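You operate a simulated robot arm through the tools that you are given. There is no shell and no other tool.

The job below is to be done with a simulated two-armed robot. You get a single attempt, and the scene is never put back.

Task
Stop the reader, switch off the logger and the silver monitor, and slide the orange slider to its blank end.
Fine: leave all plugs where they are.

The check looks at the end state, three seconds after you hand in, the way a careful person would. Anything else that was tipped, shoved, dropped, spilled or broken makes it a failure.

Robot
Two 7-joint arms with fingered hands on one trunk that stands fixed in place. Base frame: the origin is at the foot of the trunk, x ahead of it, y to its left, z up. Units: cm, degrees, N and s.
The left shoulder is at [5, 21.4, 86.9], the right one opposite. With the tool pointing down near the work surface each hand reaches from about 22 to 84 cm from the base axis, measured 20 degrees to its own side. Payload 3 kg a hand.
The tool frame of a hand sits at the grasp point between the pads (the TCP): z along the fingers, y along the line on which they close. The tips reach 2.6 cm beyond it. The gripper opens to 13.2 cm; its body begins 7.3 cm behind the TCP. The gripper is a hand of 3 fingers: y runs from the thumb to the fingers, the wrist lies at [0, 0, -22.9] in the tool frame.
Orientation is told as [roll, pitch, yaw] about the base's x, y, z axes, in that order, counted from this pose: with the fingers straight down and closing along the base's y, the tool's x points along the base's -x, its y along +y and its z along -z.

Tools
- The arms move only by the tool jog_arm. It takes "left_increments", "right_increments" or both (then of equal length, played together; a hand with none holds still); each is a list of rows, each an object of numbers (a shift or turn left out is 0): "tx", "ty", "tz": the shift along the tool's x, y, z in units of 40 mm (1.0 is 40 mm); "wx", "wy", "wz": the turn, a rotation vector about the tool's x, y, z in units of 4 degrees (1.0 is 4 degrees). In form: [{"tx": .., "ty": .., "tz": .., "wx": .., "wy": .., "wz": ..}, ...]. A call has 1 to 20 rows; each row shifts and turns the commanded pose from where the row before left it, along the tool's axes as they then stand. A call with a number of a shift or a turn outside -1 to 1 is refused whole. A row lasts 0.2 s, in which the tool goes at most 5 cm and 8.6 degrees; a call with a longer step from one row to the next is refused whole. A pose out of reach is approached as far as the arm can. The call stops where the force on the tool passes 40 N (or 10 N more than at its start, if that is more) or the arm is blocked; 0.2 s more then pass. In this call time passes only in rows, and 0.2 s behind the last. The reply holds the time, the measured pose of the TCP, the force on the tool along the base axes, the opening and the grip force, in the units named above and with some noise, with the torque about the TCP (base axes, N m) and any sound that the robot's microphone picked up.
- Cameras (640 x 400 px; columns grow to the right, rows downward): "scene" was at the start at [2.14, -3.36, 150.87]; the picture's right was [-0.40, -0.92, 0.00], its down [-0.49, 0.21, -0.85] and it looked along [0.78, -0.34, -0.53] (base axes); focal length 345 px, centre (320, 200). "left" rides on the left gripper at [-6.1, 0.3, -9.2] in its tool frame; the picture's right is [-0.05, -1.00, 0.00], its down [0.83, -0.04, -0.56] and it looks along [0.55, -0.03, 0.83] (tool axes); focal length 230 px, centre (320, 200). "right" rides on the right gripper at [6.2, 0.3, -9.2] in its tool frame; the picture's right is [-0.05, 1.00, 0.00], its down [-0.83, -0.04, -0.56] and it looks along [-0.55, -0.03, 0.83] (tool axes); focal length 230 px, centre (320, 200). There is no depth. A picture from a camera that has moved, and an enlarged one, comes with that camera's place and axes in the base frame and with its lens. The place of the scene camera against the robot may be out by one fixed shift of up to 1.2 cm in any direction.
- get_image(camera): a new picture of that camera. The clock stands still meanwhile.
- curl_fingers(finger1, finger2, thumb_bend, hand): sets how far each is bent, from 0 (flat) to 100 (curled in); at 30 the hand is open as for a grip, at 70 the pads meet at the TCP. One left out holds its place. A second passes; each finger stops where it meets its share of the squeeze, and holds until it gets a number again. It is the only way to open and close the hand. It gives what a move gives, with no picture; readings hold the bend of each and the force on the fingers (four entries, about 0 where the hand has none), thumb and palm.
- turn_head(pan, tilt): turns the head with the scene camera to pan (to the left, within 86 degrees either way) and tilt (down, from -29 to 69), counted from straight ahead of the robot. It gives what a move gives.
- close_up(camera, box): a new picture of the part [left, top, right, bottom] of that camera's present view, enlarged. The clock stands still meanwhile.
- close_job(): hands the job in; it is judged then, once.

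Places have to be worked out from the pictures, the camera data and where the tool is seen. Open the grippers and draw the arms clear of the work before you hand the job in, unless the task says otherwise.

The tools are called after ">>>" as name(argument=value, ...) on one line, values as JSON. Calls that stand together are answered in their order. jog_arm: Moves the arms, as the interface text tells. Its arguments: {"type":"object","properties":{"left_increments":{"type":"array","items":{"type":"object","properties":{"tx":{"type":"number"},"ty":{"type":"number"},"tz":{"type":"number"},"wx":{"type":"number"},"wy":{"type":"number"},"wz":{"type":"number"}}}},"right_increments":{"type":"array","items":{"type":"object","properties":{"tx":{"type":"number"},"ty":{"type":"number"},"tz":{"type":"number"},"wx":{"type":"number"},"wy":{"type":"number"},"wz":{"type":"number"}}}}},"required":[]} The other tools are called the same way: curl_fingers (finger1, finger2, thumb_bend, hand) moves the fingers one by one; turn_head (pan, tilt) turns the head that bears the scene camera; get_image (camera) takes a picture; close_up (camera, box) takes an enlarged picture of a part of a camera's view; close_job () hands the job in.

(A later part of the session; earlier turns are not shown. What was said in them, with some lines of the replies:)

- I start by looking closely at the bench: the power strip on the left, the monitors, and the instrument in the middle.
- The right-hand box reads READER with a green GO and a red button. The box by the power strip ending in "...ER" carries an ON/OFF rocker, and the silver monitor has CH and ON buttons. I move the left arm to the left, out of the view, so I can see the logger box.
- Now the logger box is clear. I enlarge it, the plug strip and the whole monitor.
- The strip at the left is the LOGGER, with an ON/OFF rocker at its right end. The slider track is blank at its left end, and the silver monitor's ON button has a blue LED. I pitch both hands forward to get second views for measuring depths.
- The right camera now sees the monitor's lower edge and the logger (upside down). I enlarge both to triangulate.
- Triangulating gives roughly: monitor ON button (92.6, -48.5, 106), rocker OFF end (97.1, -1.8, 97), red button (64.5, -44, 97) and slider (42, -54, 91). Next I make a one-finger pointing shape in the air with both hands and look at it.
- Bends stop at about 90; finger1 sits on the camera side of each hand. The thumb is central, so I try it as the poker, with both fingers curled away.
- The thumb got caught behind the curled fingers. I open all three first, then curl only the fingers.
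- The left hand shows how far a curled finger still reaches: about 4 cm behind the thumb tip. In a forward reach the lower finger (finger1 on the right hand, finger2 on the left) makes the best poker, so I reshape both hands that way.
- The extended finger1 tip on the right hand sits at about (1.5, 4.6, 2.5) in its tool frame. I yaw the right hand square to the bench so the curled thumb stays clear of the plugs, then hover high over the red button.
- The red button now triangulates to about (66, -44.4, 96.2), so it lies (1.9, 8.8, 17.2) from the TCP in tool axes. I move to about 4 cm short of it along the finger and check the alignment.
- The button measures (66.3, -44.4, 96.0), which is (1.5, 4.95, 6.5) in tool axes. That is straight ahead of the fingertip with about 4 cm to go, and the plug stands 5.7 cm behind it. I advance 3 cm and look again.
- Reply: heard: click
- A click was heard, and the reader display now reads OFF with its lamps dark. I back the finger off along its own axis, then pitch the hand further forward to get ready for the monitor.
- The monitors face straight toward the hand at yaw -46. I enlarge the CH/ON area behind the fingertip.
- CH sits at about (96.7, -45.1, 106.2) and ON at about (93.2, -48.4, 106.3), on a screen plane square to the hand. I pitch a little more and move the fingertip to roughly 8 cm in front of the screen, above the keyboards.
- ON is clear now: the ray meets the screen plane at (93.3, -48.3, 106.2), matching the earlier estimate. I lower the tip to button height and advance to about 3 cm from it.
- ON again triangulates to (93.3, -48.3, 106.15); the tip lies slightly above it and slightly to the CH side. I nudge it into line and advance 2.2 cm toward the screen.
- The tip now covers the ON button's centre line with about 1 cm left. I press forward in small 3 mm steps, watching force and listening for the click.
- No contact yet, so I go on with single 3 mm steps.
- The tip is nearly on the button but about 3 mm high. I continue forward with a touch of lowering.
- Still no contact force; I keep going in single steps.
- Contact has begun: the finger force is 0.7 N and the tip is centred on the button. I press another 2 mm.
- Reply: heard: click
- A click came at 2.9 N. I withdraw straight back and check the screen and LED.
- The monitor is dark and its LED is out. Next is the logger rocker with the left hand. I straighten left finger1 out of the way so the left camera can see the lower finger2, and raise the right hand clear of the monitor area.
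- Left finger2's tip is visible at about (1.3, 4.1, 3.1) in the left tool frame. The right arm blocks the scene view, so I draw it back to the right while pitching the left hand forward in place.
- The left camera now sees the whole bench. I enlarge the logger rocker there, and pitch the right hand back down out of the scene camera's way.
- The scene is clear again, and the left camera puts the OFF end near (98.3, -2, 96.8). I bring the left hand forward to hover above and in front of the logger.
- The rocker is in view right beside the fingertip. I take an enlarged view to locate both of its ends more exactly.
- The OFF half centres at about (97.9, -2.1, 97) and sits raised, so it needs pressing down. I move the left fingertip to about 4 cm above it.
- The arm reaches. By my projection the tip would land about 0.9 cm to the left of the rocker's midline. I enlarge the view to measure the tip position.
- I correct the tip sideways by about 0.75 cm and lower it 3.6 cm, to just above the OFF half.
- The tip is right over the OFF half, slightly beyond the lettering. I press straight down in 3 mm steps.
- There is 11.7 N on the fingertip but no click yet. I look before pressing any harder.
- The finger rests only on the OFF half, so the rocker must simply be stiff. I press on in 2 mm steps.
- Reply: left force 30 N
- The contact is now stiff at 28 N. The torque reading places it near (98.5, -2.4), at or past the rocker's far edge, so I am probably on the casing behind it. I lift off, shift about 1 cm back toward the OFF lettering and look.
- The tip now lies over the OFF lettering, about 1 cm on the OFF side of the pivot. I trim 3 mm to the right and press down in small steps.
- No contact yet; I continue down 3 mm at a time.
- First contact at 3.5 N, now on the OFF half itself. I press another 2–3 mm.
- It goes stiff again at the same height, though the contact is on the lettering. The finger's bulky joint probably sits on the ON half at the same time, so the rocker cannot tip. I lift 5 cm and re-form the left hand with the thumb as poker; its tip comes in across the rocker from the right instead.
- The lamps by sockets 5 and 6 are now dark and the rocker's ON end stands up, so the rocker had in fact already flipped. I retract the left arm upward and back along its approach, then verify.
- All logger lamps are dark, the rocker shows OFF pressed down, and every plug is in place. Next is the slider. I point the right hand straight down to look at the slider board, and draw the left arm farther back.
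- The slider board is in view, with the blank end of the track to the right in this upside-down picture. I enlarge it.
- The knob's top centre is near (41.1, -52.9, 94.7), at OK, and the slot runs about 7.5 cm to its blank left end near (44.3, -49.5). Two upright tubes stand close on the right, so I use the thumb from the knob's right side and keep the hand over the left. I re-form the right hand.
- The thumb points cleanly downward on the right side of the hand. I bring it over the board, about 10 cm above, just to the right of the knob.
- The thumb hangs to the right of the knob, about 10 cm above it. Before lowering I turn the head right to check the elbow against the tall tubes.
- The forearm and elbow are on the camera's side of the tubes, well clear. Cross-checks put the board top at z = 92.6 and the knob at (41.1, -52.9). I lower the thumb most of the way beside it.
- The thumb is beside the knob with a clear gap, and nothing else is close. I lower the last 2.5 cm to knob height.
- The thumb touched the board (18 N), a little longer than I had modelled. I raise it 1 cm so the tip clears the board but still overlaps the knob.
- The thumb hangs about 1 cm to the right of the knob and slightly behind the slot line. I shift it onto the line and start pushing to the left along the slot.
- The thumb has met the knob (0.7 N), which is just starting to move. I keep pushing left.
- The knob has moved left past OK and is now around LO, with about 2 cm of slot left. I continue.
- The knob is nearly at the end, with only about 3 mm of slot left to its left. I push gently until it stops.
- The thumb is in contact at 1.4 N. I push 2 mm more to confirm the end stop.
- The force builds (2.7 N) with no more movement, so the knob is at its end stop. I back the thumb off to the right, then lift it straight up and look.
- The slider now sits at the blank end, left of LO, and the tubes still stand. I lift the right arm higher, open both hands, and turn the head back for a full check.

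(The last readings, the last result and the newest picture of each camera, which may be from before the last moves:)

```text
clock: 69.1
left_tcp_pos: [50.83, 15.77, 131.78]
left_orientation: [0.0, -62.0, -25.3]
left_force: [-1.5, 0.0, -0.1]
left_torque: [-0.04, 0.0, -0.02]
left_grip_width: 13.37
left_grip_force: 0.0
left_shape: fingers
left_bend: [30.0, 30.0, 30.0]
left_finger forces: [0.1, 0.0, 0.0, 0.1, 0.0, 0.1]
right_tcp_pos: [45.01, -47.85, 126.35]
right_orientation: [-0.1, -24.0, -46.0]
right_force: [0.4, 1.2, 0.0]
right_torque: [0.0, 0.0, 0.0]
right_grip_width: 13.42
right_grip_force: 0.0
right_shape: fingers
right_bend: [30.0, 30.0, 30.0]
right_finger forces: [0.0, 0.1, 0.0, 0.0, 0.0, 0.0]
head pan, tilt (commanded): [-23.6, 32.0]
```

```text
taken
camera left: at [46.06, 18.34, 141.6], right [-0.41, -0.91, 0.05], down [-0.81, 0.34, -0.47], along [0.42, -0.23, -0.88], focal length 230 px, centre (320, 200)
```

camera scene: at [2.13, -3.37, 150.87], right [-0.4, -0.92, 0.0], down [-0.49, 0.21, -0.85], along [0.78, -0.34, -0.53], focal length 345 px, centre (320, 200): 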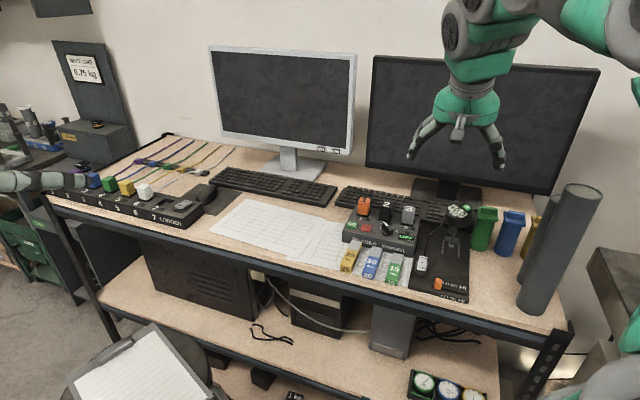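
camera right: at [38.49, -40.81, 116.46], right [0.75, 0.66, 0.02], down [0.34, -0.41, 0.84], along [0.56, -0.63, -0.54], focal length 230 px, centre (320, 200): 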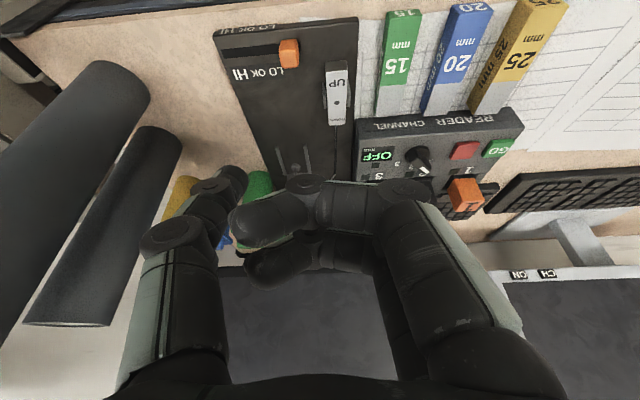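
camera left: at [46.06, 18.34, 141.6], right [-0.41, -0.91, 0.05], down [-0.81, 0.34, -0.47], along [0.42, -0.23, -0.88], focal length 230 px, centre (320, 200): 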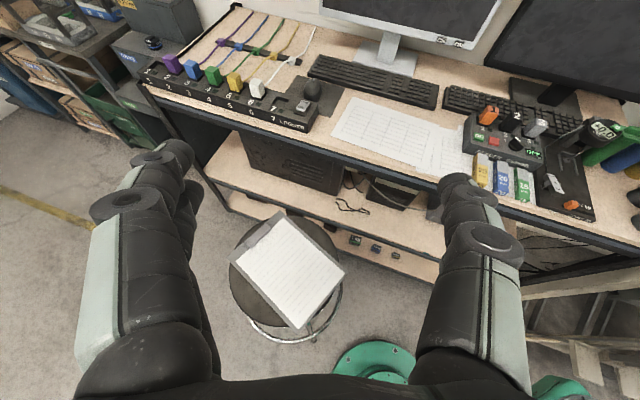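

I check each item up close: slider, reader, monitor and logger.

>>> close_up(camera="scene", box=[330, 190, 490, 305])

>>> close_up(camera="scene", box=[405, 245, 485, 302])

>>> close_up(camera="left", box=[130, 40, 340, 140])

>>> close_up(camera="scene", box=[280, 130, 380, 190])

```text
3.48 times, centred on (410, 248) of scene
camera zoom: at [2.13, -3.37, 150.87], right [-0.4, -0.92, 0.0], down [-0.49, 0.21, -0.85], along [0.78, -0.34, -0.53], focal length 1201 px, centre (7, 35)
```

zoom: 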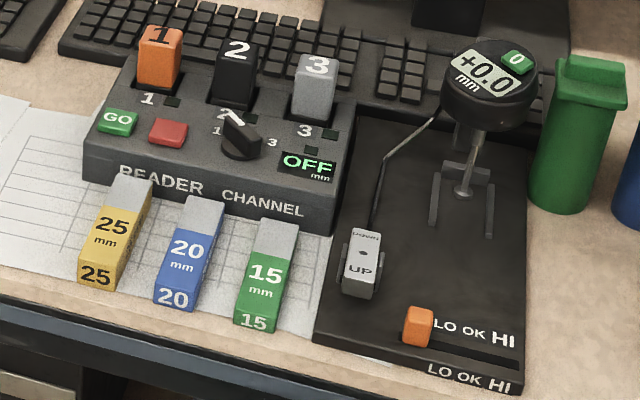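

```text
7.02 times, centred on (445, 274) of scene
camera zoom: at [2.13, -3.37, 150.87], right [-0.4, -0.92, 0.0], down [-0.49, 0.21, -0.85], along [0.78, -0.34, -0.53], focal length 2423 px, centre (-557, -316)
```

zoom: 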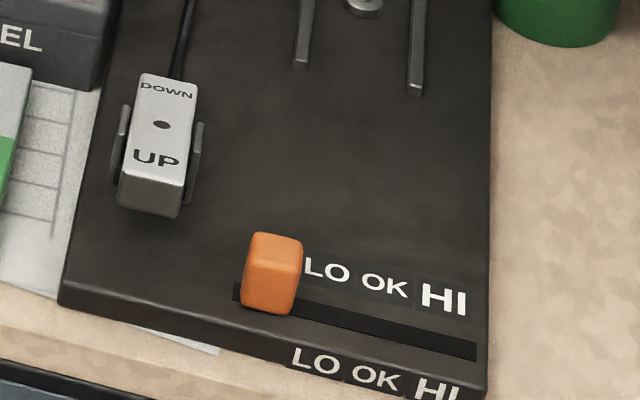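

```text
3.05 times, centred on (235, 90) of left
camera zoom: at [46.06, 18.34, 141.6], right [-0.41, -0.91, 0.05], down [-0.81, 0.34, -0.47], along [0.42, -0.23, -0.88], focal length 701 px, centre (579, 535)
```

zoom: 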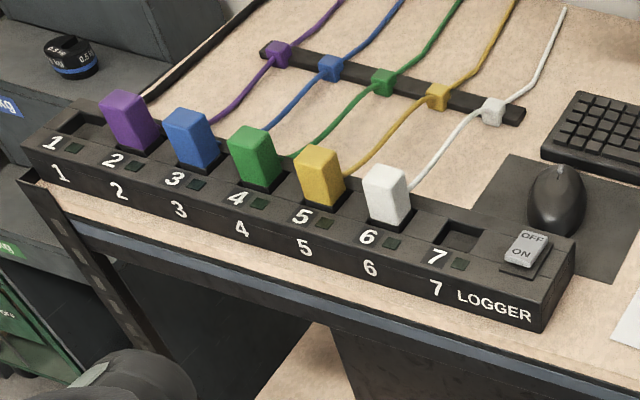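

```text
6.40 times, centred on (330, 160) of scene
camera zoom: at [2.13, -3.37, 150.87], right [-0.4, -0.92, 0.0], down [-0.49, 0.21, -0.85], along [0.78, -0.34, -0.53], focal length 2210 px, centre (256, 456)
```

zoom: 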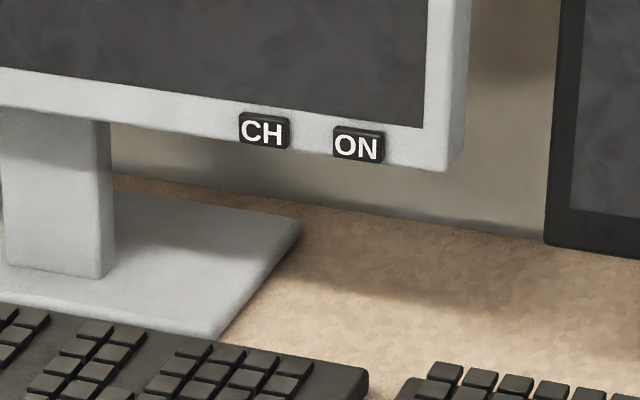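

Everything checks out: the reader shows OFF, the silver monitor is dark, and the logger lamps are out with its rocker on OFF. The slider is at its blank end, the plugs are in place and nothing else was disturbed. I draw the right hand a bit farther back before handing in.

>>> jog_arm(right_increments=[{"tx": 0.8, "ty": -0.13, "tz": -0.4}, {"tx": 0.8, "ty": -0.13, "tz": -0.4}, {"tx": 0.8, "ty": -0.13, "tz": -0.4}])

>>> get_image(camera="scene")

```text
clock: 69.9
left_tcp_pos: [50.7, 15.7, 131.72]
left_orientation: [0.0, -62.1, -25.4]
left_force: [0.0, 0.2, 0.3]
left_torque: [-0.02, -0.03, -0.02]
left_grip_width: 13.35
left_grip_force: 0.0
left_shape: fingers
left_bend: [30.0, 30.0, 30.0]
left_finger forces: [0.0, 0.0, 0.0, 0.0, 0.0, 0.1]
right_tcp_pos: [36.38, -41.36, 126.69]
right_orientation: [-0.1, -24.0, -46.0]
right_force: [-0.6, 1.1, -0.3]
right_torque: [0.01, 0.0, 0.02]
right_grip_width: 13.4
right_grip_force: 0.0
right_shape: fingers
right_bend: [30.0, 30.0, 30.0]
right_finger forces: [0.1, 0.0, 0.0, 0.1, 0.0, 0.1]
head pan, tilt (commanded): [-23.6, 32.0]
```

```text
taken
camera scene: at [2.14, -3.36, 150.87], right [-0.4, -0.92, 0.0], down [-0.49, 0.21, -0.85], along [0.78, -0.34, -0.53], focal length 345 px, centre (320, 200)
```

scene: 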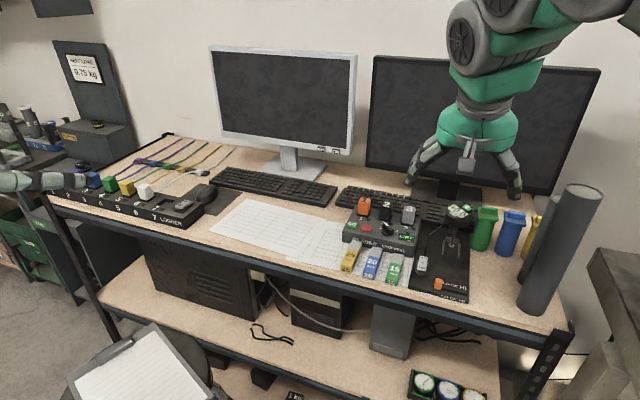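

Both hands are open and clear of the bench, and all four controls are in the asked-for state. I hand the job in.

>>> close_job()

```text
The job is handed in.
```

The job is handed in, with all four parts done and every plug left where it was:

- **Reader:** stopped with the red button. Its display reads OFF and its lamps are dark.
- **Logger:** switched off with its rocker. All its lamps are out. The first press had already flipped it, but no click was reported. I then pressed the same side again, up to 28 N, before I noticed; it stayed off.
- **Silver monitor:** switched off with its ON button. The screen is dark and its LED is out.
- **Orange slider:** pushed left from OK to the end stop at the blank end of its track.

My thumb pressed on the slider board once, at about 18 N, while I was lowering it. In the final pictures the board and everything else on the bench look unmoved. Both hands are open and clear of the bench.
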